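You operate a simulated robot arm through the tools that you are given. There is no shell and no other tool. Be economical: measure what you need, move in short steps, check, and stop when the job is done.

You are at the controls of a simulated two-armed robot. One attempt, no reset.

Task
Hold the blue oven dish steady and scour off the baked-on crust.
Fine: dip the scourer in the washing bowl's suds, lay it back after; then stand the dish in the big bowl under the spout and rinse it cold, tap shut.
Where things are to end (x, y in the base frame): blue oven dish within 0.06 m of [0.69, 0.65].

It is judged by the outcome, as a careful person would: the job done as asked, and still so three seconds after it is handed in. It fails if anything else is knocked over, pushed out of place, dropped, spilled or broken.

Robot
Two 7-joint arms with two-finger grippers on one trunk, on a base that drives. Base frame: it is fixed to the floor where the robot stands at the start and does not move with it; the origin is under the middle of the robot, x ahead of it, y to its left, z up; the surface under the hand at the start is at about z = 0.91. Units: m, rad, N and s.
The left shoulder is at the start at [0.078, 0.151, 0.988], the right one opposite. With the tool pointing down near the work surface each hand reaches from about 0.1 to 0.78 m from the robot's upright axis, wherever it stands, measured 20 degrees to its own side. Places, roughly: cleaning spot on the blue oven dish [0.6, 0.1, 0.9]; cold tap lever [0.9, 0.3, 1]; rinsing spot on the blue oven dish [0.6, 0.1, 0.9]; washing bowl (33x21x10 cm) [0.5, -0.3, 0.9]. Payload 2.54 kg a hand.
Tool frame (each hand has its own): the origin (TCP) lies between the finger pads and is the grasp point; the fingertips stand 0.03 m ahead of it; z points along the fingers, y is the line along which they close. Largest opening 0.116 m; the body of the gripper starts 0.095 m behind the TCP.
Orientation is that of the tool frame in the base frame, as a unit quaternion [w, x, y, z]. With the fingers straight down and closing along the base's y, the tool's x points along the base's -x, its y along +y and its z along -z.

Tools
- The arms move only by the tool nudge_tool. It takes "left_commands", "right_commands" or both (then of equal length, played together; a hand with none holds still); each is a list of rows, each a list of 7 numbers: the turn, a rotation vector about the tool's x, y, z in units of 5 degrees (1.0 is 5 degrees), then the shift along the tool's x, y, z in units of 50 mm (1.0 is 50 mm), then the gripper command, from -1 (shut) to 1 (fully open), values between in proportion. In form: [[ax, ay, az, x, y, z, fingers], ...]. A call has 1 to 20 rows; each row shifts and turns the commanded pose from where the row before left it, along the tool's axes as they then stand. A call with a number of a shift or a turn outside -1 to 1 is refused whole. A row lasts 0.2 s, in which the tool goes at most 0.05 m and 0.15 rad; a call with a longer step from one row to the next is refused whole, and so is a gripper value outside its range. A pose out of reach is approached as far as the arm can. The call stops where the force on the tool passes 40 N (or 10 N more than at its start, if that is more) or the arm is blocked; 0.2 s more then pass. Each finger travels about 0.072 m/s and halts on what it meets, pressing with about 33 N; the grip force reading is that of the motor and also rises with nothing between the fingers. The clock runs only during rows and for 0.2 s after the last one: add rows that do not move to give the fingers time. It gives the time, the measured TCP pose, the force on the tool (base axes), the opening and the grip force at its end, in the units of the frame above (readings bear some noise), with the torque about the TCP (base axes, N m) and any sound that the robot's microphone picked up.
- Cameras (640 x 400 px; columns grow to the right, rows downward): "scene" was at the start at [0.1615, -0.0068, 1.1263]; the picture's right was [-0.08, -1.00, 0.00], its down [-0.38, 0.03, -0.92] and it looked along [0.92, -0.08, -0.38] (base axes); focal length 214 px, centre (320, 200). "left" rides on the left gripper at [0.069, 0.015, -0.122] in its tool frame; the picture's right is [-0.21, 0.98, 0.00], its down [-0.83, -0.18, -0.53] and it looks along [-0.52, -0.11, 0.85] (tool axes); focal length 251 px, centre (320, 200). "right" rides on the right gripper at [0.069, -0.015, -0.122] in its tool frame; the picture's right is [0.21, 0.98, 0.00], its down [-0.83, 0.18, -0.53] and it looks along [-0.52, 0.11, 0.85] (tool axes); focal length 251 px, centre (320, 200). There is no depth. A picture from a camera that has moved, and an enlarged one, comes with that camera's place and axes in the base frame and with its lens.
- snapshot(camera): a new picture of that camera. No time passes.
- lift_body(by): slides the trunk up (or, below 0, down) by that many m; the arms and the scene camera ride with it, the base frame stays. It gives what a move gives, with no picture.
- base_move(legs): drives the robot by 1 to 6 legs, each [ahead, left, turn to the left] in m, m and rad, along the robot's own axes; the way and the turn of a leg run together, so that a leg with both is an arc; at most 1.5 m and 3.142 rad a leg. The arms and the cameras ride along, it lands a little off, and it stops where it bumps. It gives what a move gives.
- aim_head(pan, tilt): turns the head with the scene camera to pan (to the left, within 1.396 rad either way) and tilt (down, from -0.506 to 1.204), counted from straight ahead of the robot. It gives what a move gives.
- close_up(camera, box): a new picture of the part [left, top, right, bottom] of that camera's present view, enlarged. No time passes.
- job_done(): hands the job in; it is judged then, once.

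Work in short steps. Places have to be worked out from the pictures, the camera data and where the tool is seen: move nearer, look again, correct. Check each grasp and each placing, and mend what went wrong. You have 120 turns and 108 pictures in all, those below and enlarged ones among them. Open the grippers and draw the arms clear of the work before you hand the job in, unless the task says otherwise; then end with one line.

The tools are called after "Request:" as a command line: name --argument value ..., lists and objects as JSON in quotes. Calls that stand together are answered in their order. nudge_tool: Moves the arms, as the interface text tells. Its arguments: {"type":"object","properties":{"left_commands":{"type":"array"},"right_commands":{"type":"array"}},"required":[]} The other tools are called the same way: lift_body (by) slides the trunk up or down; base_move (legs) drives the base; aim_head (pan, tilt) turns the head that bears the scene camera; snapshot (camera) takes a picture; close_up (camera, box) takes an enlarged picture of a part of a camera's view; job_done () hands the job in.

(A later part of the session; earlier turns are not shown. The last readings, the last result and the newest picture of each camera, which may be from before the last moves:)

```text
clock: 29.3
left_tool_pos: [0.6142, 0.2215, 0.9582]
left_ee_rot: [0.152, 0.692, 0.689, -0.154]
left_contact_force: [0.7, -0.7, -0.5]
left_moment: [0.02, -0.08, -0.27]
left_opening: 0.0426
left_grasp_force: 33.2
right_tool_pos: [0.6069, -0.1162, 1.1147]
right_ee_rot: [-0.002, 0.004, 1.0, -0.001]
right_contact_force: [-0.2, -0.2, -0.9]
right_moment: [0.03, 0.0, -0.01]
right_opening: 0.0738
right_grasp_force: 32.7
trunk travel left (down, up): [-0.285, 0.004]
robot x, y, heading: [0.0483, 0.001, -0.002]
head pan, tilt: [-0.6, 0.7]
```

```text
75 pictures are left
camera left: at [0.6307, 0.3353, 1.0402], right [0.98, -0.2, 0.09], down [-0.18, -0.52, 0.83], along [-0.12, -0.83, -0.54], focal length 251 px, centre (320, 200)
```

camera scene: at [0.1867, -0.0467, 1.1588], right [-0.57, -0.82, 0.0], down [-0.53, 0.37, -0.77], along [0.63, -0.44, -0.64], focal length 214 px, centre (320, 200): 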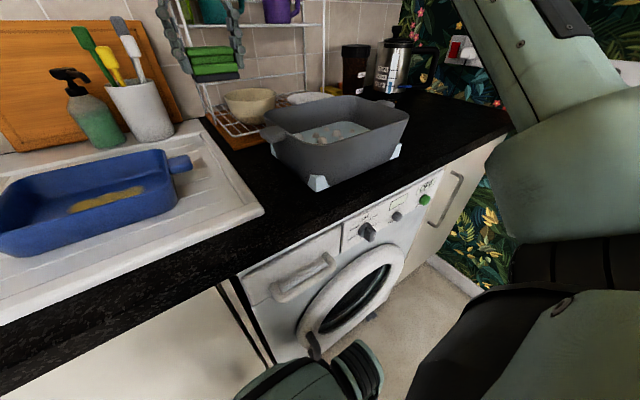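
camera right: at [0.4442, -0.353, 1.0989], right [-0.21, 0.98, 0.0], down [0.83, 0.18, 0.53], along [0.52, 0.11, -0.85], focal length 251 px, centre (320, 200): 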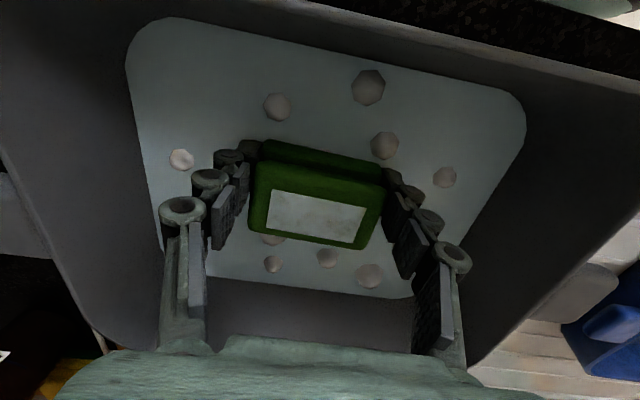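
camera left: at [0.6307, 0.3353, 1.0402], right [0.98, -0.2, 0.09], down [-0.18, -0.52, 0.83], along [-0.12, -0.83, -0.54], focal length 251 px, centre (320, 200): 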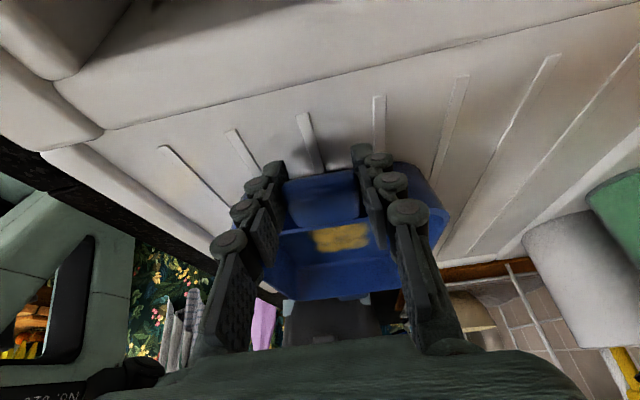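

Handle firmly held (0.043 m). Now the scourer goes over the dish.

Request:
nudge_tool --right_commands '[[0, 0, 0, 0, 0.75, 0.1, -1], [0, 0, 0, 0, 0.75, 0.1, -1], [0, 0, 0, 0, 0.75, 0.1, -1], [0, 0, 0, 0, 0.75, 0.3, -1], [0, 0, 0, 0, 0.75, 0.4, -1], [0, 0, 0, 0, 0, 0, -1]]'

Request:
snapshot --camera "right"

Request:
aim_head --pan 0.2 --tilt 0.55

Request:
snapshot --camera "scene"

```text
clock: 30.7
left_tool_pos: [0.6154, 0.2223, 0.9584]
left_ee_rot: [0.153, 0.691, 0.689, -0.155]
left_contact_force: [-1.3, 0.0, 0.1]
left_moment: [0.14, -0.06, -0.1]
left_opening: 0.0427
left_grasp_force: 32.9
right_tool_pos: [0.6085, 0.0729, 1.0636]
right_ee_rot: [-0.002, 0.004, 1.0, 0.0]
right_contact_force: [-0.4, -0.6, -0.6]
right_moment: [-0.03, 0.02, -0.02]
right_opening: 0.074
right_grasp_force: 32.7
trunk travel left (down, up): [-0.285, 0.004]
robot x, y, heading: [0.0496, 0.0005, -0.007]
head pan, tilt: [-0.6, 0.7]
```

```text
74 pictures are left
camera right: at [0.5387, 0.0581, 1.1874], right [-0.21, 0.98, 0.0], down [0.83, 0.17, 0.53], along [0.52, 0.11, -0.85], focal length 251 px, centre (320, 200)
```

right: 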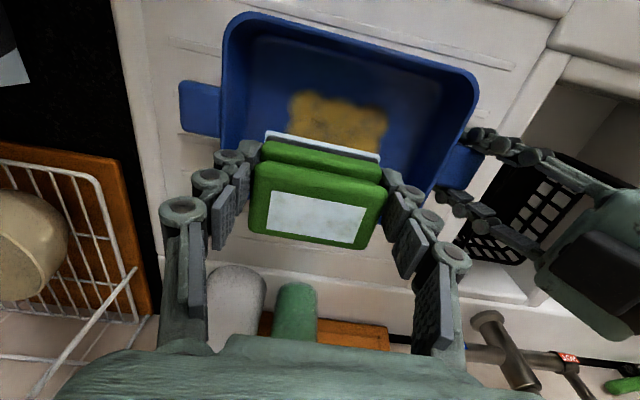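

```text
clock: 31.9
left_tool_pos: [0.6141, 0.2213, 0.9573]
left_ee_rot: [0.153, 0.691, 0.689, -0.154]
left_contact_force: [0.0, 2.2, 1.2]
left_moment: [0.04, -0.08, -0.18]
left_opening: 0.0424
left_grasp_force: 33.1
right_tool_pos: [0.6083, 0.072, 1.0648]
right_ee_rot: [-0.002, 0.004, 1.0, -0.001]
right_contact_force: [-0.5, 0.4, -0.6]
right_moment: [-0.02, 0.03, -0.03]
right_opening: 0.0739
right_grasp_force: 32.8
trunk travel left (down, up): [-0.285, 0.004]
robot x, y, heading: [0.0497, -0.0006, -0.01]
head pan, tilt: [0.201, 0.55]
```

```text
73 pictures are left
camera scene: at [0.2049, 0.0192, 1.1719], right [0.19, -0.98, 0.0], down [-0.51, -0.1, -0.85], along [0.84, 0.16, -0.52], focal length 214 px, centre (320, 200)
```

scene: 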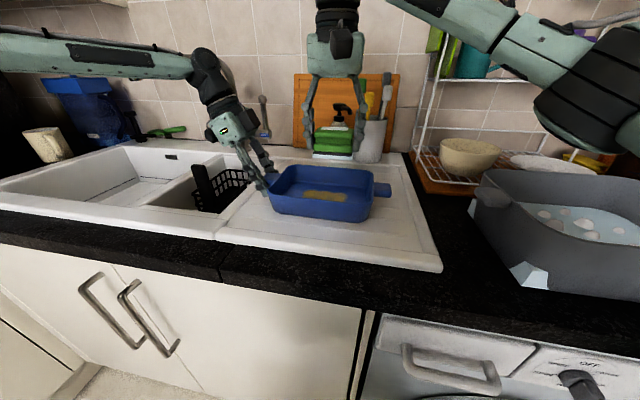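

Crust centre reads (0.603, 0.091). I lower the scourer into the dish toward its floor in small steps, watching force.

Request:
nudge_tool --right_commands '[[0, 0, 0, 0.1, 0.3, 0.5, -1], [0, 0, 0, 0, 0, 0.6, -1], [0, 0, 0, 0, 0, 0.5, -1], [0, 0, 0, 0, 0, 0.2, -1], [0, 0, 0, 0, 0, 0, -1]]'

Request:
snapshot --camera "right"

Request:
close_up --camera "scene" --box '[220, 100, 420, 230]'

```text
clock: 33.0
left_tool_pos: [0.6148, 0.2215, 0.9589]
left_ee_rot: [0.152, 0.692, 0.689, -0.154]
left_contact_force: [-1.7, -0.4, 0.5]
left_moment: [-0.11, 0.01, -0.39]
left_opening: 0.0425
left_grasp_force: 33.0
right_tool_pos: [0.6032, 0.0858, 0.9756]
right_ee_rot: [-0.001, 0.003, 1.0, -0.002]
right_contact_force: [0.3, -1.1, -0.5]
right_moment: [-0.03, -0.01, -0.02]
right_opening: 0.074
right_grasp_force: 33.4
trunk travel left (down, up): [-0.285, 0.004]
robot x, y, heading: [0.0525, 0.0012, -0.007]
head pan, tilt: [0.201, 0.55]
```

```text
72 pictures are left
camera right: at [0.534, 0.0717, 1.0987], right [-0.21, 0.98, 0.0], down [0.83, 0.17, 0.53], along [0.52, 0.11, -0.85], focal length 251 px, centre (320, 200)
```

right: 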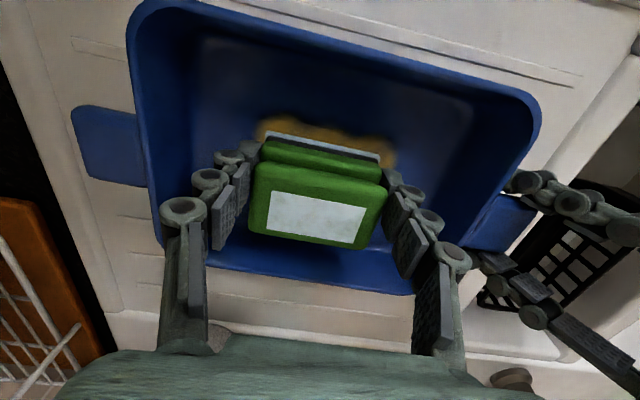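

```text
3.08 times, centred on (320, 165) of scene
camera zoom: at [0.2048, 0.0192, 1.1719], right [0.19, -0.98, 0.0], down [-0.51, -0.1, -0.85], along [0.84, 0.16, -0.52], focal length 660 px, centre (320, 308)
```

zoom: 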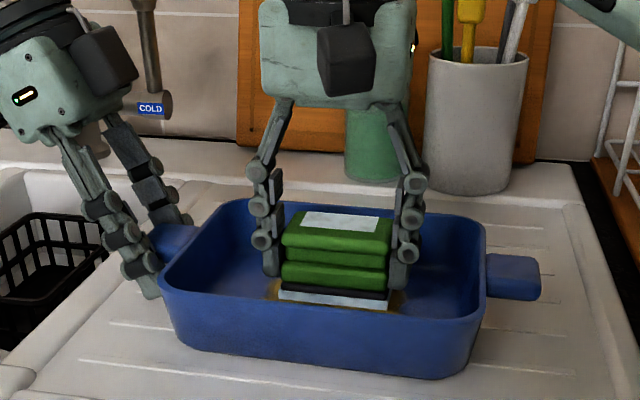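

The pad is just above the floor. I go down in 3 mm steps until it presses.

Request:
nudge_tool --right_commands '[[0, 0, 0, 0, 0, 0.06, -1], [0, 0, 0, 0, 0, 0.06, -1], [0, 0, 0, 0, 0, 0, -1]]'

Request:
nudge_tool --right_commands '[[0, 0, 0, 0, 0, 0.06, -1], [0, 0, 0, 0, 0, 0.04, -1], [0, 0, 0, 0, 0, 0, -1]]'

```text
clock: 33.9
left_tool_pos: [0.6135, 0.2214, 0.9589]
left_ee_rot: [0.153, 0.692, 0.689, -0.155]
left_contact_force: [-0.5, -1.3, 0.7]
left_moment: [0.01, -0.03, -0.2]
left_opening: 0.0427
left_grasp_force: 32.8
right_tool_pos: [0.603, 0.0858, 0.97]
right_ee_rot: [-0.001, 0.004, 1.0, 0.001]
right_contact_force: [-0.6, 0.3, -1.2]
right_moment: [0.0, 0.04, 0.01]
right_opening: 0.0738
right_grasp_force: 33.4
trunk travel left (down, up): [-0.285, 0.004]
robot x, y, heading: [0.0475, 0.001, -0.005]
head pan, tilt: [0.201, 0.55]
```

```text
clock: 34.6
left_tool_pos: [0.6136, 0.2216, 0.9595]
left_ee_rot: [0.153, 0.691, 0.689, -0.154]
left_contact_force: [-0.1, -0.6, -0.9]
left_moment: [0.68, -0.01, 0.0]
left_opening: 0.0425
left_grasp_force: 32.6
right_tool_pos: [0.6017, 0.0859, 0.9691]
right_ee_rot: [0.002, 0.004, 1.0, -0.002]
right_contact_force: [-0.2, 0.4, -0.7]
right_moment: [0.0, 0.04, 0.0]
right_opening: 0.0735
right_grasp_force: 32.6
trunk travel left (down, up): [-0.285, 0.004]
robot x, y, heading: [0.0468, 0.0001, -0.009]
head pan, tilt: [0.201, 0.55]
```

Contact at z about 0.969 (the left hand's moment rose). I press 2 mm more and scrub back and forth over the whole crust.

Request:
nudge_tool --right_commands '[[0, 0, 0, 0, 0, 0.06, -1], [0, 0, 0, 0, 0.5, 0, -1], [0, 0, 0, 0, -0.5, 0, -1], [0, 0, 0, 0, -0.5, 0, -1], [0, 0, 0, 0, 0.5, 0, -1], [0, 0, 0, 0.4, 0, 0, -1], [0, 0, 0, 0, 0.5, 0, -1], [0, 0, 0, 0, -0.5, 0, -1], [0, 0, 0, 0, -0.5, 0, -1], [0, 0, 0, 0, 0.5, 0, -1], [0, 0, 0, -0.4, 0, 0, -1], [0, 0, 0, -0.4, 0, 0, -1], [0, 0, 0, 0, 0.5, 0, -1], [0, 0, 0, 0, -0.5, 0, -1], [0, 0, 0, 0, -0.5, 0, -1], [0, 0, 0, 0, 0.5, 0, -1], [0, 0, 0, 0.4, 0, 0, -1], [0, 0, 0, 0, 0, 0, -1]]'

Request:
snapshot --camera "right"

Request:
close_up --camera "scene" --box '[220, 100, 420, 230]'

```text
clock: 38.5
left_tool_pos: [0.6141, 0.2207, 0.9589]
left_ee_rot: [0.152, 0.692, 0.689, -0.154]
left_contact_force: [-5.0, 0.4, 5.1]
left_moment: [0.61, -0.04, -0.54]
left_opening: 0.0423
left_grasp_force: 33.0
right_tool_pos: [0.6016, 0.0866, 0.9613]
right_ee_rot: [-0.001, 0.005, 1.0, 0.0]
right_contact_force: [4.4, 0.7, 4.8]
right_moment: [0.18, -0.11, -0.18]
right_opening: 0.0738
right_grasp_force: 33.0
trunk travel left (down, up): [-0.285, 0.004]
robot x, y, heading: [0.0455, 0.0028, -0.005]
head pan, tilt: [0.201, 0.55]
```

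```text
70 pictures are left
camera right: at [0.5315, 0.0717, 1.0844], right [-0.21, 0.98, 0.0], down [0.83, 0.17, 0.53], along [0.52, 0.11, -0.85], focal length 251 px, centre (320, 200)
```

right: 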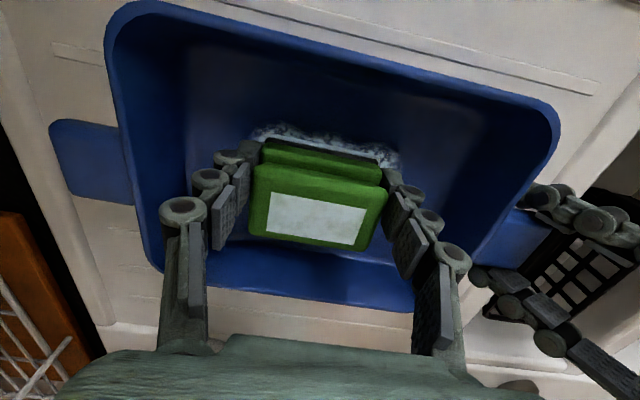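

```text
3.08 times, centred on (320, 165) of scene
camera zoom: at [0.2042, 0.0189, 1.1721], right [0.19, -0.98, 0.0], down [-0.51, -0.1, -0.85], along [0.84, 0.16, -0.52], focal length 660 px, centre (320, 308)
```

zoom: 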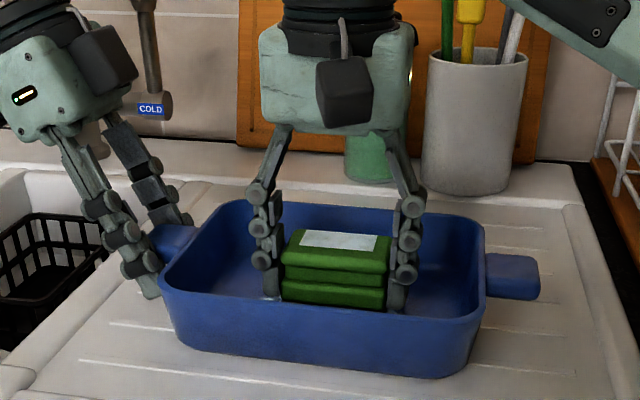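

The yellow crust is turning to suds. I do one more pass and lift to inspect.

Request:
nudge_tool --right_commands '[[0, 0, 0, 0, 0.5, 0, -1], [0, 0, 0, 0.3, 0, 0, -1], [0, 0, 0, 0, -0.5, 0, -1], [0, 0, 0, 0, -0.5, 0, -1], [0, 0, 0, -0.3, 0, 0, -1], [0, 0, 0, -0.3, 0, 0, -1], [0, 0, 0, 0, 0.5, 0, -1], [0, 0, 0, 0, 0.5, 0, -1], [0, 0, 0, 0.3, 0, 0, -1], [0, 0, 0, 0, -0.5, 0, -1], [0, 0, 0, 0, 0, -0.4, -1], [0, 0, 0, 0, 0, -0.6, -1], [0, 0, 0, 0, 0, -0.8, -1], [0, 0, 0, 0, -0.4, -0.5, -1], [0, 0, 0, 0, -0.8, 0, -1], [0, 0, 0, 0, -0.8, 0, -1], [0, 0, 0, 0, 0, 0, -1]]'

Request:
snapshot --camera "right"

Request:
close_up --camera "scene" --box '[220, 100, 420, 230]'

```text
clock: 42.0
left_tool_pos: [0.614, 0.2207, 0.959]
left_ee_rot: [0.153, 0.692, 0.689, -0.154]
left_contact_force: [-0.5, 0.4, 10.6]
left_moment: [0.25, 0.06, 0.02]
left_opening: 0.0424
left_grasp_force: 33.3
right_tool_pos: [0.6007, -0.0152, 1.0768]
right_ee_rot: [-0.001, 0.004, 1.0, 0.001]
right_contact_force: [0.1, -0.9, -0.8]
right_moment: [0.03, 0.02, 0.0]
right_opening: 0.0738
right_grasp_force: 32.8
trunk travel left (down, up): [-0.285, 0.004]
robot x, y, heading: [0.0486, 0.0009, -0.003]
head pan, tilt: [0.201, 0.55]
```

```text
68 pictures are left
camera right: at [0.531, -0.0285, 1.1998], right [-0.21, 0.98, 0.0], down [0.83, 0.18, 0.53], along [0.52, 0.11, -0.85], focal length 251 px, centre (320, 200)
```

right: 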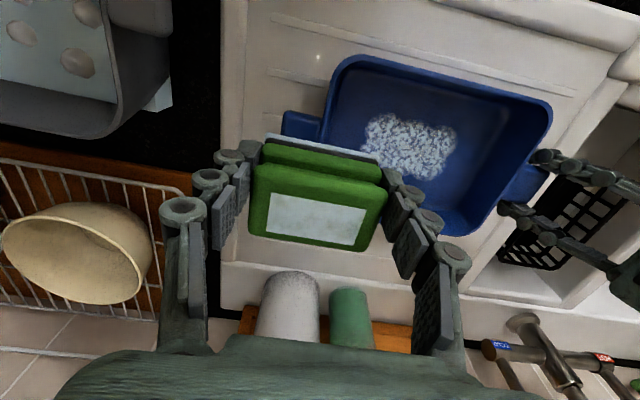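

```text
3.08 times, centred on (320, 165) of scene
camera zoom: at [0.2041, 0.0188, 1.1721], right [0.19, -0.98, 0.0], down [-0.51, -0.1, -0.85], along [0.84, 0.16, -0.52], focal length 660 px, centre (320, 308)
```

zoom: 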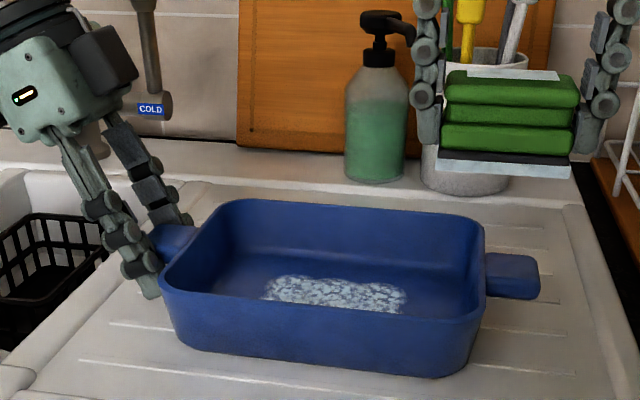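

The crust is gone, only suds remain. Now I lay the scourer back where it was.

Request:
nudge_tool --right_commands '[[0, 0, 0, -0.8, -0.04, 0.3, -1], [0, 0, 0, -0.8, -0.04, 0.3, -1], [0, 0, 0, -0.8, -0.02, 0.3, -1], [0, 0, 0, -0.4, 0, 0.4, -1], [0, 0, 0, -0.4, 0, 0.5, -1], [0, 0, 0, 0, 0, 0, -1]]'

Request:
snapshot --camera "right"

```text
clock: 43.5
left_tool_pos: [0.613, 0.2208, 0.9602]
left_ee_rot: [0.153, 0.691, 0.689, -0.154]
left_contact_force: [-0.8, 1.1, 9.6]
left_moment: [0.22, -0.01, -0.17]
left_opening: 0.0426
left_grasp_force: 33.0
right_tool_pos: [0.7601, -0.0226, 0.989]
right_ee_rot: [0.0, 0.003, 1.0, -0.001]
right_contact_force: [0.2, 0.3, -0.2]
right_moment: [-0.02, -0.03, 0.0]
right_opening: 0.0739
right_grasp_force: 33.4
trunk travel left (down, up): [-0.285, 0.004]
robot x, y, heading: [0.0484, 0.001, -0.007]
head pan, tilt: [0.201, 0.55]
```

```text
66 pictures are left
camera right: at [0.6915, -0.0364, 1.1107], right [-0.21, 0.98, 0.0], down [0.83, 0.18, 0.53], along [0.52, 0.11, -0.85], focal length 251 px, centre (320, 200)
```

right: 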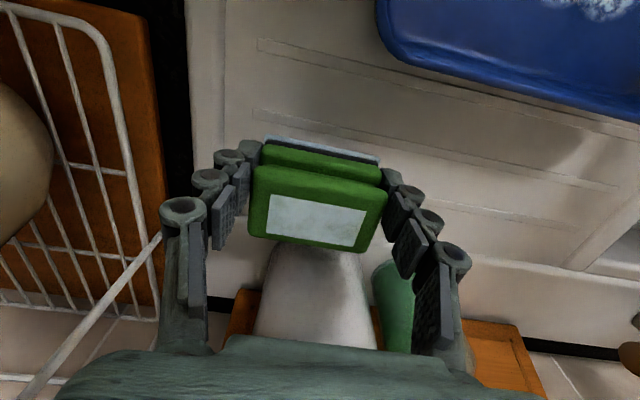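

Over its spot; I lower it to its old height, moving the last 8 mm forward.

Request:
nudge_tool --right_commands '[[0, 0, 0, -0.1, 0.04, 0.25, -1], [0, 0, 0, -0.08, 0, 0.25, -1], [0, 0, 0, 0, 0, 0.1, -1], [0, 0, 0, 0, 0, 0, -1]]'

Request:
close_up --camera "scene" --box '[300, 100, 440, 190]'

```text
clock: 44.5
left_tool_pos: [0.6139, 0.2214, 0.9589]
left_ee_rot: [0.153, 0.692, 0.689, -0.155]
left_contact_force: [-1.6, 1.1, 9.3]
left_moment: [0.2, -0.02, -0.15]
left_opening: 0.0424
left_grasp_force: 33.5
right_tool_pos: [0.7709, -0.0177, 0.9584]
right_ee_rot: [-0.001, 0.005, 1.0, 0.001]
right_contact_force: [-0.8, -0.2, -0.2]
right_moment: [-0.02, 0.03, 0.01]
right_opening: 0.0742
right_grasp_force: 32.8
trunk travel left (down, up): [-0.285, 0.004]
robot x, y, heading: [0.0451, 0.0018, -0.004]
head pan, tilt: [0.201, 0.55]
```

```text
4.44 times, centred on (370, 145) of scene
camera zoom: at [0.2041, 0.0189, 1.1721], right [0.19, -0.98, 0.0], down [-0.51, -0.1, -0.85], along [0.84, 0.16, -0.52], focal length 953 px, centre (98, 444)
```

zoom: 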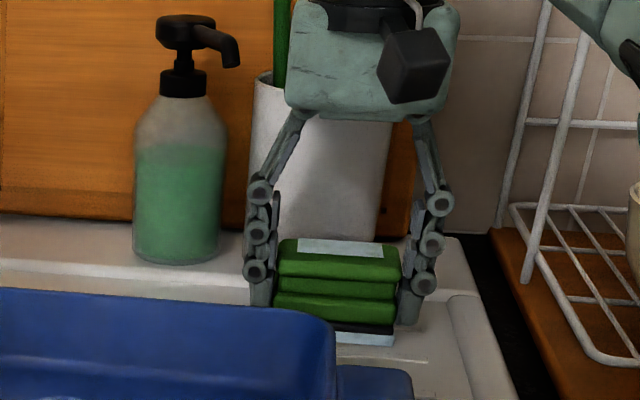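

Almost down; 2 mm more, then open and rise.

Request:
nudge_tool --right_commands '[[0, 0, 0, 0, -0.04, 0.05, -1], [0, 0, 0, 0, 0, 0, -1], [0, 0, 0, 0, 0, 0, 0.4], [0, 0, 0, 0, 0, 0, 1], [0, 0, 0, 0, 0, 0, 1], [0, 0, 0, 0, 0, -0.3, 1], [0, 0, 0, 0.1, 0, -0.6, 1], [0, 0, 0, 0.4, 0, -0.6, 1], [0, 0, 0, 0.4, 0, -0.6, 1], [0, 0, 0, 0, 0, 0, 1]]'

Request:
snapshot --camera "right"

```text
clock: 46.6
left_tool_pos: [0.6138, 0.2207, 0.9598]
left_ee_rot: [0.153, 0.692, 0.689, -0.154]
left_contact_force: [-1.2, 0.4, 7.1]
left_moment: [0.21, -0.05, 0.12]
left_opening: 0.0425
left_grasp_force: 33.1
right_tool_pos: [0.7178, -0.02, 1.0595]
right_ee_rot: [-0.001, 0.005, 1.0, 0.0]
right_contact_force: [0.8, 0.3, 0.7]
right_moment: [-0.01, -0.01, 0.0]
right_opening: 0.1159
right_grasp_force: 0.0
right hand out of reach, approached as far as the arm can: row 7
trunk travel left (down, up): [-0.285, 0.004]
robot x, y, heading: [0.0446, 0.0036, -0.007]
head pan, tilt: [0.201, 0.55]
```

```text
64 pictures are left
camera right: at [0.648, -0.0343, 1.1815], right [-0.21, 0.98, 0.0], down [0.83, 0.17, 0.53], along [0.52, 0.11, -0.85], focal length 251 px, centre (320, 200)
```

right: 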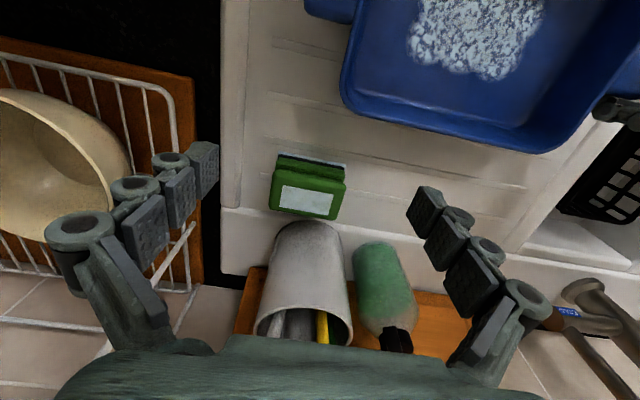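

The scourer is back in place. The right hand now goes over the dish's right handle and makes a quarter turn the other way.

Request:
nudge_tool --right_commands '[[0, 0, 0, 0.73, -0.13, -0.2, 1], [0, 0, 0, 0.73, -0.13, -0.2, 1], [0, 0, 0, 0.73, -0.13, -0.2, 1], [0, 0, -1, 0, 0, 0, 1], [0, 0, -1, 0, 0, 0, 1], [0, 0, -1, 0, 0, 0, 1], [0, 0, -1, 0, 0, 0, 1], [0, 0, -1, 0, 0, 0, 1], [0, 0, -1, 0, 0, 0, 1], [0, 0, -1, 0, 0, 0, 1], [0, 0, -1, 0, 0, 0, 1], [0, 0, -1, 0, 0, 0, 1], [0, 0, -1, 0, 0, 0, 1], [0, 0, -1, 0, 0, 0, 1], [0, 0, -1, 0, 0, 0, 1], [0, 0, -1, 0, 0, 0, 1], [0, 0, -1, 0, 0, 0, 1], [0, 0, -1, 0, 0, 0, 1], [0, 0, -1, 0, 0, 0, 1], [0, 0, -1, 0, 0, 0, 1]]'

Request:
nudge_tool --right_commands '[[0, 0, -1, 0, 0, 0, 1], [0, 0, 0, 0, 0, 0, 1]]'

Request:
snapshot --camera "right"

```text
clock: 50.9
left_tool_pos: [0.6146, 0.2197, 0.9588]
left_ee_rot: [0.153, 0.691, 0.689, -0.154]
left_contact_force: [-4.6, -0.5, 2.9]
left_moment: [-0.04, 0.01, -0.21]
left_opening: 0.0425
left_grasp_force: 33.0
right_tool_pos: [0.6091, -0.0398, 1.0907]
right_ee_rot: [-0.001, -0.673, 0.739, 0.001]
right_contact_force: [-0.2, -0.2, 0.5]
right_moment: [-0.03, 0.01, 0.01]
right_opening: 0.1161
right_grasp_force: 0.0
trunk travel left (down, up): [-0.285, 0.004]
robot x, y, heading: [0.0478, 0.0029, -0.01]
head pan, tilt: [0.201, 0.55]
```

```text
clock: 51.5
left_tool_pos: [0.614, 0.2215, 0.9594]
left_ee_rot: [0.153, 0.691, 0.689, -0.154]
left_contact_force: [-3.5, -0.4, 3.9]
left_moment: [-0.03, 0.01, -0.19]
left_opening: 0.0427
left_grasp_force: 33.2
right_tool_pos: [0.6091, -0.0393, 1.0902]
right_ee_rot: [-0.001, -0.704, 0.71, 0.0]
right_contact_force: [-0.5, -0.3, 0.7]
right_moment: [0.01, -0.01, 0.01]
right_opening: 0.1161
right_grasp_force: 0.1
trunk travel left (down, up): [-0.285, 0.004]
robot x, y, heading: [0.0454, 0.0013, -0.01]
head pan, tilt: [0.201, 0.55]
```

```text
63 pictures are left
camera right: at [0.6234, -0.1076, 1.2125], right [-0.98, -0.21, 0.0], down [-0.17, 0.83, 0.53], along [-0.11, 0.52, -0.85], focal length 251 px, centre (320, 200)
```

right: 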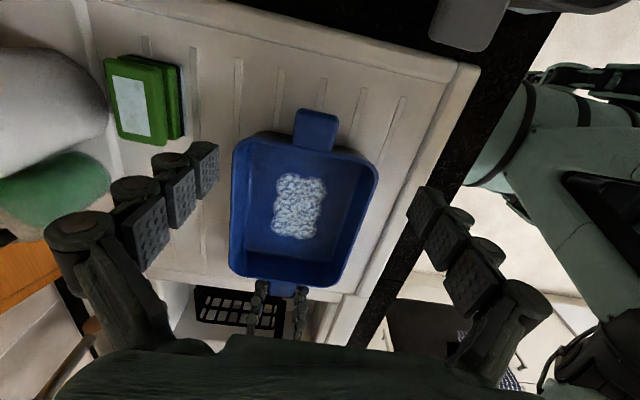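

Handle at (0.613, -0.036), right below. I descend 13 cm and close.

Request:
nudge_tool --right_commands '[[0, 0, 0, 0, -0.07, 0.7, 1], [0, 0, 0, 0, 0, 0.7, 1], [0, 0, 0, 0, 0, 0.7, 1], [0, 0, 0, 0, 0, 0.53, 1], [0, 0, 0, 0, 0, 0, 0.4], [0, 0, 0, 0, 0, 0, 0], [0, 0, 0, 0, 0, 0, -0.4], [0, 0, 0, 0, 0, 0, -1], [0, 0, 0, 0, 0, 0, -1], [0, 0, 0, 0, 0, 0, -1]]'

Request:
snapshot --camera "scene"

```text
clock: 53.6
left_tool_pos: [0.6152, 0.2218, 0.9568]
left_ee_rot: [0.152, 0.692, 0.688, -0.155]
left_contact_force: [-3.5, 1.3, 8.0]
left_moment: [-0.02, -0.05, -0.48]
left_opening: 0.0425
left_grasp_force: 32.3
right_tool_pos: [0.6125, -0.0405, 0.9573]
right_ee_rot: [-0.002, -0.705, 0.71, 0.001]
right_contact_force: [4.4, 2.0, 0.2]
right_moment: [0.02, -0.2, -0.17]
right_opening: 0.0427
right_grasp_force: 33.3
trunk travel left (down, up): [-0.285, 0.004]
robot x, y, heading: [0.0482, 0.0018, -0.009]
head pan, tilt: [0.201, 0.55]
```

```text
62 pictures are left
camera scene: at [0.2048, 0.0192, 1.1719], right [0.19, -0.98, 0.0], down [-0.51, -0.1, -0.85], along [0.84, 0.16, -0.52], focal length 214 px, centre (320, 200)
```

scene: 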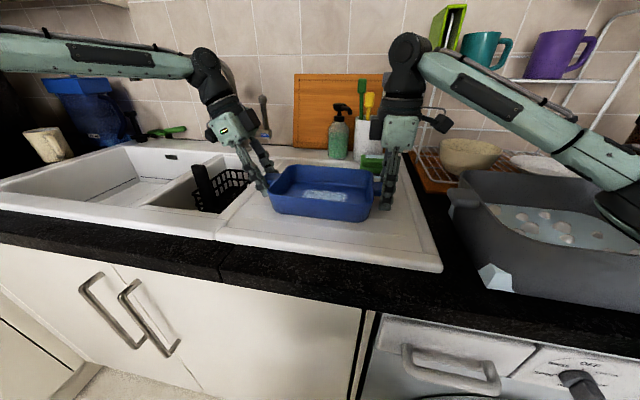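

Both handles held. I lift the dish level by 12 cm, then draw it back a little.

Request:
nudge_tool --left_commands '[[0, 0, 0, -0.127, 0, -0.272, -1], [0, 0, 0, -0.254, 0, -0.544, -1], [0, 0, 0, -0.254, 0, -0.544, -1], [0, 0, 0, -0.254, 0, -0.544, -1], [0, 0, 0, -0.127, 0, -0.272, -1], [0, 0, 0, 0, 0, 0, -1]]' --right_commands '[[0, 0, 0, 0, 0, -0.3, -1], [0, 0, 0, 0, 0, -0.6, -1], [0, 0, 0, 0, 0, -0.6, -1], [0, 0, 0, 0, 0, -0.6, -1], [0, 0, 0, 0, 0, -0.3, -1], [0, 0, 0, 0, 0, 0, -1]]'

Request:
snapshot --camera "scene"

```text
clock: 55.0
left_tool_pos: [0.6159, 0.2232, 1.0795]
left_ee_rot: [0.153, 0.691, 0.689, -0.155]
left_contact_force: [3.4, -1.4, -1.0]
left_moment: [-0.13, -0.02, 0.39]
left_opening: 0.0428
left_grasp_force: 32.4
right_tool_pos: [0.6144, -0.0389, 1.0793]
right_ee_rot: [-0.002, -0.705, 0.71, 0.001]
right_contact_force: [-3.7, 1.3, -5.6]
right_moment: [-0.36, 0.02, 0.58]
right_opening: 0.0422
right_grasp_force: 32.8
trunk travel left (down, up): [-0.285, 0.004]
robot x, y, heading: [0.0477, 0.0011, -0.008]
head pan, tilt: [0.201, 0.55]
```

```text
61 pictures are left
camera scene: at [0.2055, 0.0192, 1.1718], right [0.19, -0.98, 0.0], down [-0.51, -0.1, -0.85], along [0.84, 0.16, -0.52], focal length 214 px, centre (320, 200)
```

scene: 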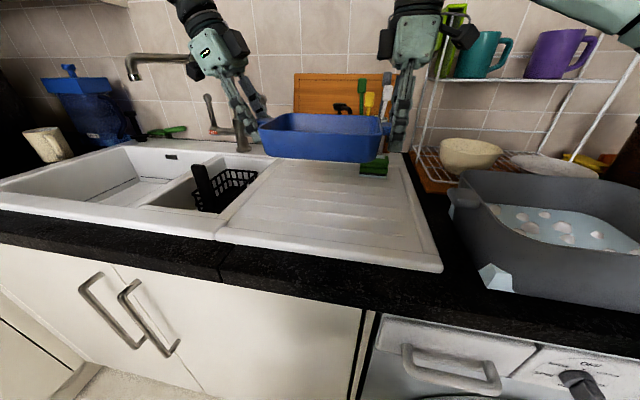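

The dish is carried level (about 7 N in all). I draw it back 8 cm and look left for obstacles before driving.

Request:
nudge_tool --left_commands '[[0, 0, 0, 0, -0.3, 0, -1], [0, 0, 0, 0, -0.5, 0, -1], [0, 0, 0, 0, -0.5, 0, -1], [0, 0, 0, 0, -0.3, 0, -1], [0, 0, 0, 0, 0, 0, -1]]' --right_commands '[[0, 0, 0, 0, 0.3, 0, -1], [0, 0, 0, 0, 0.5, 0, -1], [0, 0, 0, 0, 0.5, 0, -1], [0, 0, 0, 0, 0.3, 0, -1], [0, 0, 0, 0, 0, 0, -1]]'

Request:
aim_head --pan 1.2 --tilt 0.3

Request:
snapshot --camera "scene"

```text
clock: 56.2
left_tool_pos: [0.5356, 0.2228, 1.0773]
left_ee_rot: [0.152, 0.692, 0.689, -0.155]
left_contact_force: [-0.3, 2.0, 3.5]
left_moment: [-0.68, 0.06, -0.33]
left_opening: 0.0423
left_grasp_force: 32.9
right_tool_pos: [0.5329, -0.0387, 1.0776]
right_ee_rot: [-0.002, -0.703, 0.711, 0.0]
right_contact_force: [1.5, -2.0, -9.4]
right_moment: [-0.93, 0.01, 0.11]
right_opening: 0.0425
right_grasp_force: 33.1
trunk travel left (down, up): [-0.285, 0.004]
robot x, y, heading: [0.048, 0.0034, -0.007]
head pan, tilt: [0.201, 0.55]
```

```text
clock: 57.5
left_tool_pos: [0.5356, 0.2237, 1.0768]
left_ee_rot: [0.151, 0.692, 0.688, -0.155]
left_contact_force: [-1.6, 3.7, 3.2]
left_moment: [-0.83, 0.03, -0.31]
left_opening: 0.0423
left_grasp_force: 33.5
right_tool_pos: [0.5335, -0.0377, 1.0779]
right_ee_rot: [-0.002, -0.704, 0.71, 0.001]
right_contact_force: [2.4, -3.3, -10.1]
right_moment: [-0.72, 0.04, -0.23]
right_opening: 0.0424
right_grasp_force: 32.7
trunk travel left (down, up): [-0.285, 0.004]
robot x, y, heading: [0.047, -0.0002, -0.01]
head pan, tilt: [1.201, 0.3]
```

```text
60 pictures are left
camera scene: at [0.1516, 0.0887, 1.1948], right [0.93, -0.37, 0.0], down [-0.11, -0.28, -0.96], along [0.35, 0.89, -0.3], focal length 214 px, centre (320, 200)
```

scene: 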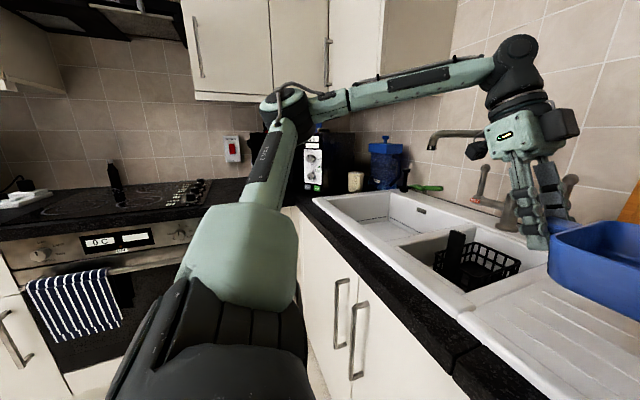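

The hob side has room; the microwave top stands near the left elbow's height, so I drive only 0.40 m left after backing off 4 cm, then look.

Request:
base_move --legs '[[-0.04, 0, 0], [0, 0.3, 0]]'

Request:
snapshot --camera "scene"

```text
clock: 61.5
left_tool_pos: [0.4984, 0.5265, 1.078]
left_ee_rot: [0.152, 0.694, 0.687, -0.156]
left_contact_force: [-0.5, 4.4, -4.5]
left_moment: [0.13, 0.01, -0.05]
left_opening: 0.0426
left_grasp_force: 32.7
right_tool_pos: [0.4966, 0.2642, 1.0781]
right_ee_rot: [-0.002, -0.702, 0.712, 0.0]
right_contact_force: [-1.0, -4.2, -0.8]
right_moment: [0.2, -0.02, 0.25]
right_opening: 0.0425
right_grasp_force: 33.0
trunk travel left (down, up): [-0.285, 0.004]
robot x, y, heading: [0.0097, 0.3072, -0.01]
head pan, tilt: [1.201, 0.3]
```

```text
59 pictures are left
camera scene: at [0.1148, 0.3939, 1.1948], right [0.93, -0.37, 0.0], down [-0.11, -0.27, -0.96], along [0.36, 0.89, -0.3], focal length 214 px, centre (320, 200)
```

scene: 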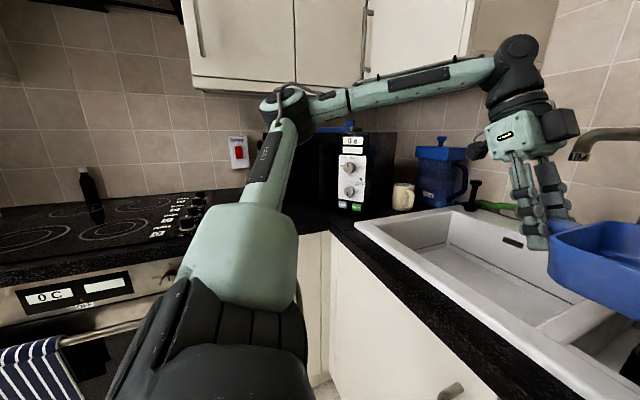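

The microwave is at about (0.5, 1.06) and beyond, clear of the elbow. I drive 12 cm more, then turn 0.2 rad left.

Request:
base_move --legs '[[0, 0.12, 0], [0, 0, 0.2]]'

Request:
aim_head --pan 0.15 --tilt 0.55

Request:
snapshot --camera "scene"

Request:
snapshot --camera "left"

Request:
snapshot --camera "right"

```text
clock: 64.1
left_tool_pos: [0.4485, 0.7373, 1.078]
left_ee_rot: [0.166, 0.621, 0.753, -0.14]
left_contact_force: [-0.1, -0.6, -2.3]
left_moment: [0.12, 0.04, -0.17]
left_opening: 0.0427
left_grasp_force: 33.0
right_tool_pos: [0.4959, 0.4813, 1.0786]
right_ee_rot: [0.002, 0.769, -0.639, -0.001]
right_contact_force: [0.0, 1.4, -2.6]
right_moment: [-0.15, -0.05, 0.1]
right_opening: 0.0426
right_grasp_force: 32.7
trunk travel left (down, up): [-0.285, 0.004]
robot x, y, heading: [0.0097, 0.4289, 0.185]
head pan, tilt: [1.201, 0.3]
```

```text
clock: 65.4
left_tool_pos: [0.4477, 0.737, 1.078]
left_ee_rot: [0.165, 0.622, 0.753, -0.139]
left_contact_force: [0.5, -0.9, -2.6]
left_moment: [-0.03, -0.01, -0.1]
left_opening: 0.0425
left_grasp_force: 32.9
right_tool_pos: [0.4959, 0.481, 1.078]
right_ee_rot: [0.002, 0.769, -0.639, -0.001]
right_contact_force: [-0.1, 0.1, -2.5]
right_moment: [0.05, -0.01, 0.12]
right_opening: 0.0424
right_grasp_force: 32.6
trunk travel left (down, up): [-0.285, 0.004]
robot x, y, heading: [0.01, 0.425, 0.185]
head pan, tilt: [0.15, 0.55]
```

```text
58 pictures are left
camera scene: at [0.1649, 0.4698, 1.1718], right [0.33, -0.94, 0.0], down [-0.49, -0.17, -0.85], along [0.8, 0.28, -0.52], focal length 214 px, centre (320, 200)
```

scene: 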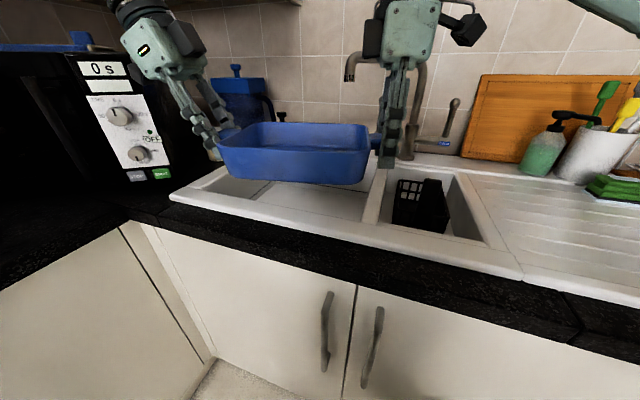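

```text
57 pictures are left
camera left: at [0.4421, 0.8529, 1.1596], right [1.0, -0.01, 0.09], down [-0.08, -0.55, 0.83], along [0.04, -0.84, -0.55], focal length 251 px, centre (320, 200)
```

left: 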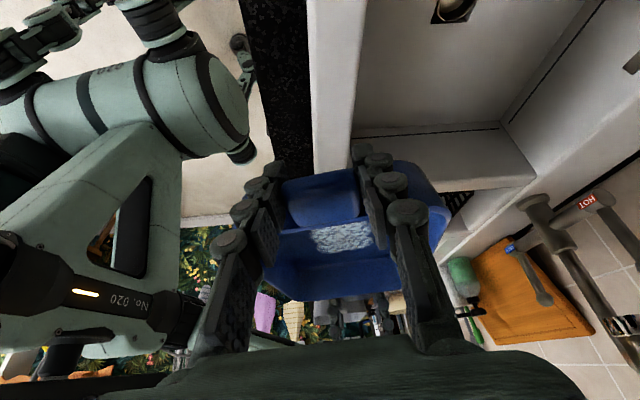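

```text
56 pictures are left
camera right: at [0.5239, 0.4165, 1.2003], right [-0.92, -0.39, 0.0], down [-0.33, 0.78, 0.53], along [-0.21, 0.49, -0.85], focal length 251 px, centre (320, 200)
```

right: 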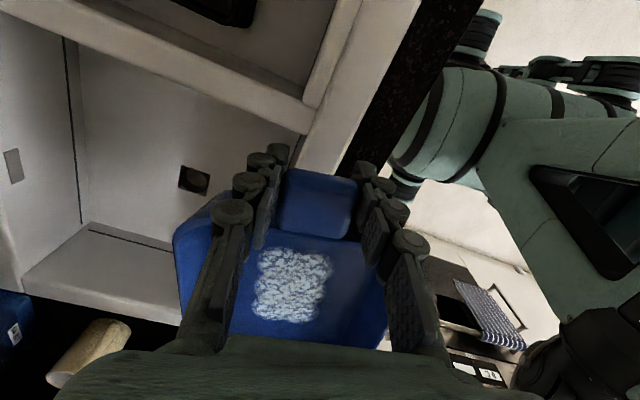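

The bowl floor spans about x 0.54–0.83, y 0.51–0.885 and the spout tip is near (0.717, 0.590, 1.155). The right wrist would meet the spout, so I turn the dish 20 degrees clockwise between the hands first, and will set it down a bit nearer and left, then slide it under the spout.

Request:
nudge_tool --left_commands '[[0.2113, 0, 0.453, 0, 0.1143, 0, -1], [0.2113, 0, 0.453, 0, 0.1143, 0, -1], [0.2113, 0, 0.453, 0, 0.1143, 0, -1], [0.2113, 0, 0.453, 0, 0.1143, 0, -1], [0.2113, 0, 0.453, 0, 0.1143, 0, -1], [0.2113, 0, 0.453, 0, 0.1143, 0, -1], [0.2113, 0, 0.453, 0, 0.1143, 0, -1], [0.2113, 0, 0.453, 0, 0.1143, 0, -1], [0, 0, 0, 0, 0, 0, -1]]' --right_commands '[[0, 0, 0.5, 0, 0.1143, 0, -1], [0, 0, 0.5, 0, 0.1143, 0, -1], [0, 0, 0.5, 0, 0.1143, 0, -1], [0, 0, 0.5, 0, 0.1143, 0, -1], [0, 0, 0.5, 0, 0.1143, 0, -1], [0, 0, 0.5, 0, 0.1143, 0, -1], [0, 0, 0.5, 0, 0.1143, 0, -1], [0, 0, 0.5, 0, 0.1143, 0, -1], [0, 0, 0, 0, 0, 0, -1]]'

Request:
snapshot --camera "scene"

```text
clock: 67.4
left_tool_pos: [0.4918, 0.7382, 1.0784]
left_ee_rot: [0.14, 0.744, 0.632, -0.167]
left_contact_force: [-0.3, -17.6, -2.5]
left_moment: [-0.09, 0.01, 0.24]
left_opening: 0.0425
left_grasp_force: 32.5
right_tool_pos: [0.4512, 0.479, 1.0787]
right_ee_rot: [-0.001, -0.647, 0.763, 0.002]
right_contact_force: [0.4, 17.2, -4.0]
right_moment: [-0.01, -0.04, 0.3]
right_opening: 0.0426
right_grasp_force: 33.3
trunk travel left (down, up): [-0.285, 0.004]
robot x, y, heading: [0.0107, 0.4288, 0.187]
head pan, tilt: [0.15, 0.55]
```

```text
55 pictures are left
camera scene: at [0.1648, 0.4698, 1.1718], right [0.33, -0.94, 0.0], down [-0.49, -0.17, -0.85], along [0.8, 0.28, -0.52], focal length 214 px, centre (320, 200)
```

scene: 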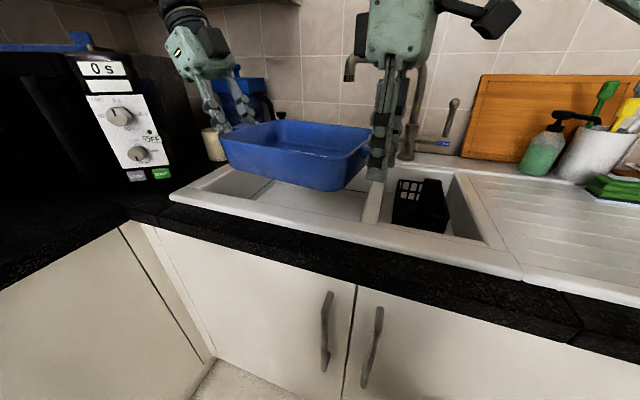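

Turned well (handle line now about -9 degrees), with 17 N of stretch that I relax by 3 mm; then the base goes 3 cm ahead and 3 cm left.

Request:
nudge_tool --left_commands '[[0, 0, 0, -0.027, 0, 0.013, -1], [0, 0, 0, 0, 0, 0, -1]]' --right_commands '[[0, 0, 0, -0.03, 0, 0, -1], [0, 0, 0, 0, 0, 0, -1]]'

Request:
base_move --legs '[[0.03, 0.03, 0]]'

Request:
snapshot --camera "scene"

```text
clock: 68.0
left_tool_pos: [0.4928, 0.7386, 1.0779]
left_ee_rot: [0.14, 0.743, 0.633, -0.167]
left_contact_force: [0.2, -4.5, -3.2]
left_moment: [-0.93, 0.07, -0.06]
left_opening: 0.0421
left_grasp_force: 32.9
right_tool_pos: [0.452, 0.4806, 1.0782]
right_ee_rot: [-0.003, -0.647, 0.763, 0.0]
right_contact_force: [-1.7, 4.0, -3.0]
right_moment: [0.9, -0.05, 0.47]
right_opening: 0.0424
right_grasp_force: 33.0
trunk travel left (down, up): [-0.285, 0.004]
robot x, y, heading: [0.0123, 0.4291, 0.187]
head pan, tilt: [0.15, 0.55]
```

```text
clock: 69.0
left_tool_pos: [0.5165, 0.7742, 1.0756]
left_ee_rot: [0.14, 0.743, 0.633, -0.166]
left_contact_force: [2.0, 3.9, -3.9]
left_moment: [-0.2, -0.02, 0.17]
left_opening: 0.0426
left_grasp_force: 33.0
right_tool_pos: [0.4764, 0.5151, 1.0778]
right_ee_rot: [-0.003, -0.646, 0.763, 0.0]
right_contact_force: [-2.4, -4.9, -2.3]
right_moment: [0.23, 0.0, 0.23]
right_opening: 0.0426
right_grasp_force: 33.2
trunk travel left (down, up): [-0.285, 0.004]
robot x, y, heading: [0.0352, 0.4595, 0.195]
head pan, tilt: [0.15, 0.55]
```

```text
54 pictures are left
camera scene: at [0.1894, 0.5048, 1.1717], right [0.33, -0.94, 0.0], down [-0.49, -0.17, -0.85], along [0.8, 0.28, -0.52], focal length 214 px, centre (320, 200)
```

scene: 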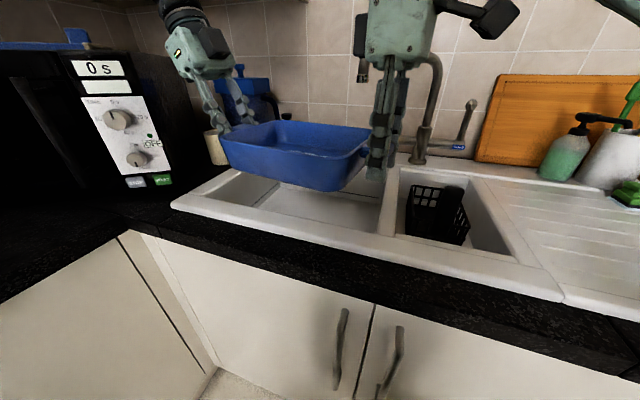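

Dish centre is at (0.497, 0.645). I move it forward and left over the bowl while sinking to about 0.985.

Request:
nudge_tool --left_commands '[[0, 0, 0, 0.3756, 0.45, 0.332, -1], [0, 0, 0, 0.3756, 0.45, 0.332, -1], [0, 0, 0, 0.3756, 0.45, 0.332, -1], [0, 0, 0, 0.3756, 0.45, 0.332, -1], [0, 0, 0, 0, 0, 0, -1]]' --right_commands '[[0, 0, 0, -0.2, -0.45, 0.46, -1], [0, 0, 0, -0.2, -0.45, 0.46, -1], [0, 0, 0, -0.2, -0.45, 0.46, -1], [0, 0, 0, -0.2, -0.45, 0.46, -1], [0, 0, 0, 0, 0, 0, -1]]'

Request:
snapshot --camera "scene"

Request:
snapshot --camera "right"

```text
clock: 70.2
left_tool_pos: [0.6107, 0.7982, 0.9853]
left_ee_rot: [0.14, 0.742, 0.634, -0.165]
left_contact_force: [4.2, 0.4, -2.7]
left_moment: [0.56, -0.03, 0.44]
left_opening: 0.0429
left_grasp_force: 33.0
right_tool_pos: [0.5705, 0.5383, 0.9858]
right_ee_rot: [-0.003, -0.647, 0.762, 0.001]
right_contact_force: [-4.1, 1.4, -2.4]
right_moment: [-0.62, 0.01, 0.64]
right_opening: 0.0423
right_grasp_force: 32.8
trunk travel left (down, up): [-0.285, 0.004]
robot x, y, heading: [0.0333, 0.4603, 0.189]
head pan, tilt: [0.15, 0.55]
```

```text
53 pictures are left
camera scene: at [0.1886, 0.5042, 1.1719], right [0.33, -0.94, 0.0], down [-0.49, -0.17, -0.85], along [0.81, 0.28, -0.52], focal length 214 px, centre (320, 200)
```

scene: 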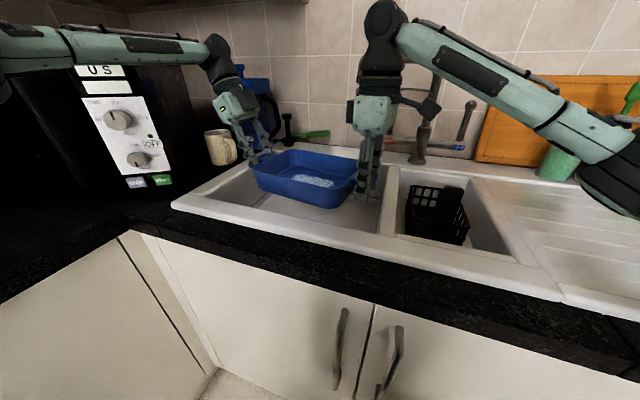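

```text
52 pictures are left
camera right: at [0.5735, 0.4699, 1.1093], right [-1.0, -0.05, 0.0], down [-0.04, 0.85, 0.53], along [-0.03, 0.53, -0.85], focal length 251 px, centre (320, 200)
```

right: 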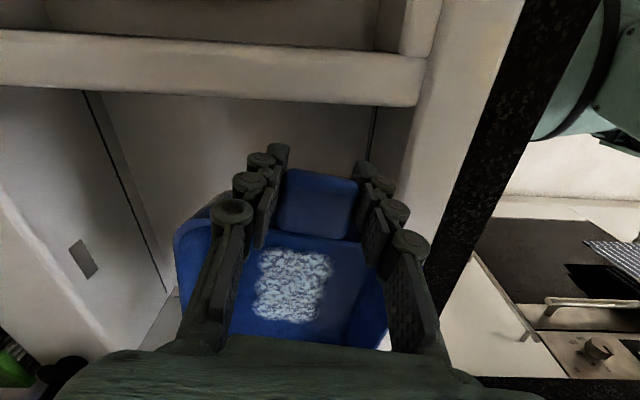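

Clear on all sides. I advance the last 6 cm, then sink 12 cm into the bowl.

Request:
nudge_tool --left_commands '[[0, 0, 0, 0.19, 0.4, -0.089, -1], [0, 0, 0, 0.19, 0.4, -0.089, -1], [0, 0, 0, 0.19, 0.4, -0.089, -1], [0, 0, 0, 0, 0, 0, -1]]' --right_commands '[[0, 0, 0, -0.21, -0.4, 0, -1], [0, 0, 0, -0.21, -0.4, 0, -1], [0, 0, 0, -0.21, -0.4, 0, -1], [0, 0, 0, 0, 0, 0, -1]]'

Request:
snapshot --camera "scene"

Request:
snapshot --camera "left"

```text
clock: 71.2
left_tool_pos: [0.6385, 0.8207, 0.9814]
left_ee_rot: [0.14, 0.742, 0.635, -0.164]
left_contact_force: [10.9, 13.3, -0.6]
left_moment: [-0.03, -0.26, 1.42]
left_opening: 0.0459
left_grasp_force: 33.2
left hand out of reach, approached as far as the arm can: row 2, 3
right_tool_pos: [0.6358, 0.5587, 0.986]
right_ee_rot: [-0.003, -0.646, 0.763, -0.001]
right_contact_force: [-10.4, -14.1, -4.7]
right_moment: [-0.49, 0.29, 1.24]
right_opening: 0.0453
right_grasp_force: 33.4
trunk travel left (down, up): [-0.285, 0.004]
robot x, y, heading: [0.0343, 0.459, 0.188]
head pan, tilt: [0.15, 0.55]
```

```text
51 pictures are left
camera scene: at [0.189, 0.5043, 1.1718], right [0.33, -0.94, 0.0], down [-0.49, -0.17, -0.85], along [0.8, 0.28, -0.52], focal length 214 px, centre (320, 200)
```

scene: 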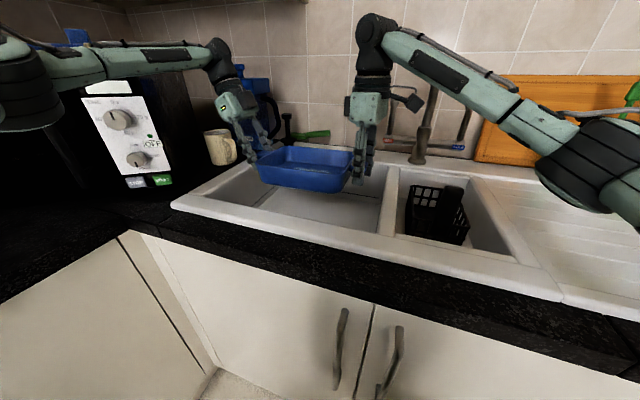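

```text
50 pictures are left
camera left: at [0.6724, 0.9309, 1.0648], right [0.93, -0.34, 0.09], down [-0.26, -0.49, 0.83], along [-0.24, -0.8, -0.55], focal length 251 px, centre (320, 200)
```

left: 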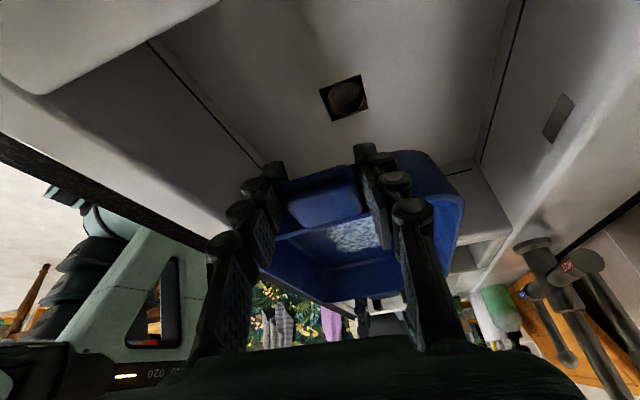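

The left arm hit its reach, so the line between the hands has turned by 8 degrees against the grips; I turn both hands by the same 8 degrees to relieve it.

Request:
nudge_tool --left_commands '[[-0.23, 0, -0.5, 0, 0, 0, -1], [-0.23, 0, -0.5, 0, 0, 0, -1], [-0.23, 0, -0.5, 0, 0, 0, -1], [0, 0, 0, 0, 0, 0, -1]]' --right_commands '[[0, 0, -0.55, 0, 0, 0, -1], [0, 0, -0.55, 0, 0, 0, -1], [0, 0, -0.55, 0, 0, 0, -1], [0, 0, 0, 0, 0, 0, -1]]'

```text
clock: 72.2
left_tool_pos: [0.6393, 0.8182, 0.982]
left_ee_rot: [0.149, 0.697, 0.683, -0.157]
left_contact_force: [-1.9, -6.5, -4.8]
left_moment: [0.28, 0.04, -0.32]
left_opening: 0.0425
left_grasp_force: 32.8
right_tool_pos: [0.6362, 0.5621, 0.9857]
right_ee_rot: [0.0, -0.7, 0.715, 0.001]
right_contact_force: [2.3, 5.3, -2.0]
right_moment: [0.14, -0.11, -0.28]
right_opening: 0.0425
right_grasp_force: 32.5
trunk travel left (down, up): [-0.285, 0.004]
robot x, y, heading: [0.0329, 0.4621, 0.191]
head pan, tilt: [0.15, 0.55]
```

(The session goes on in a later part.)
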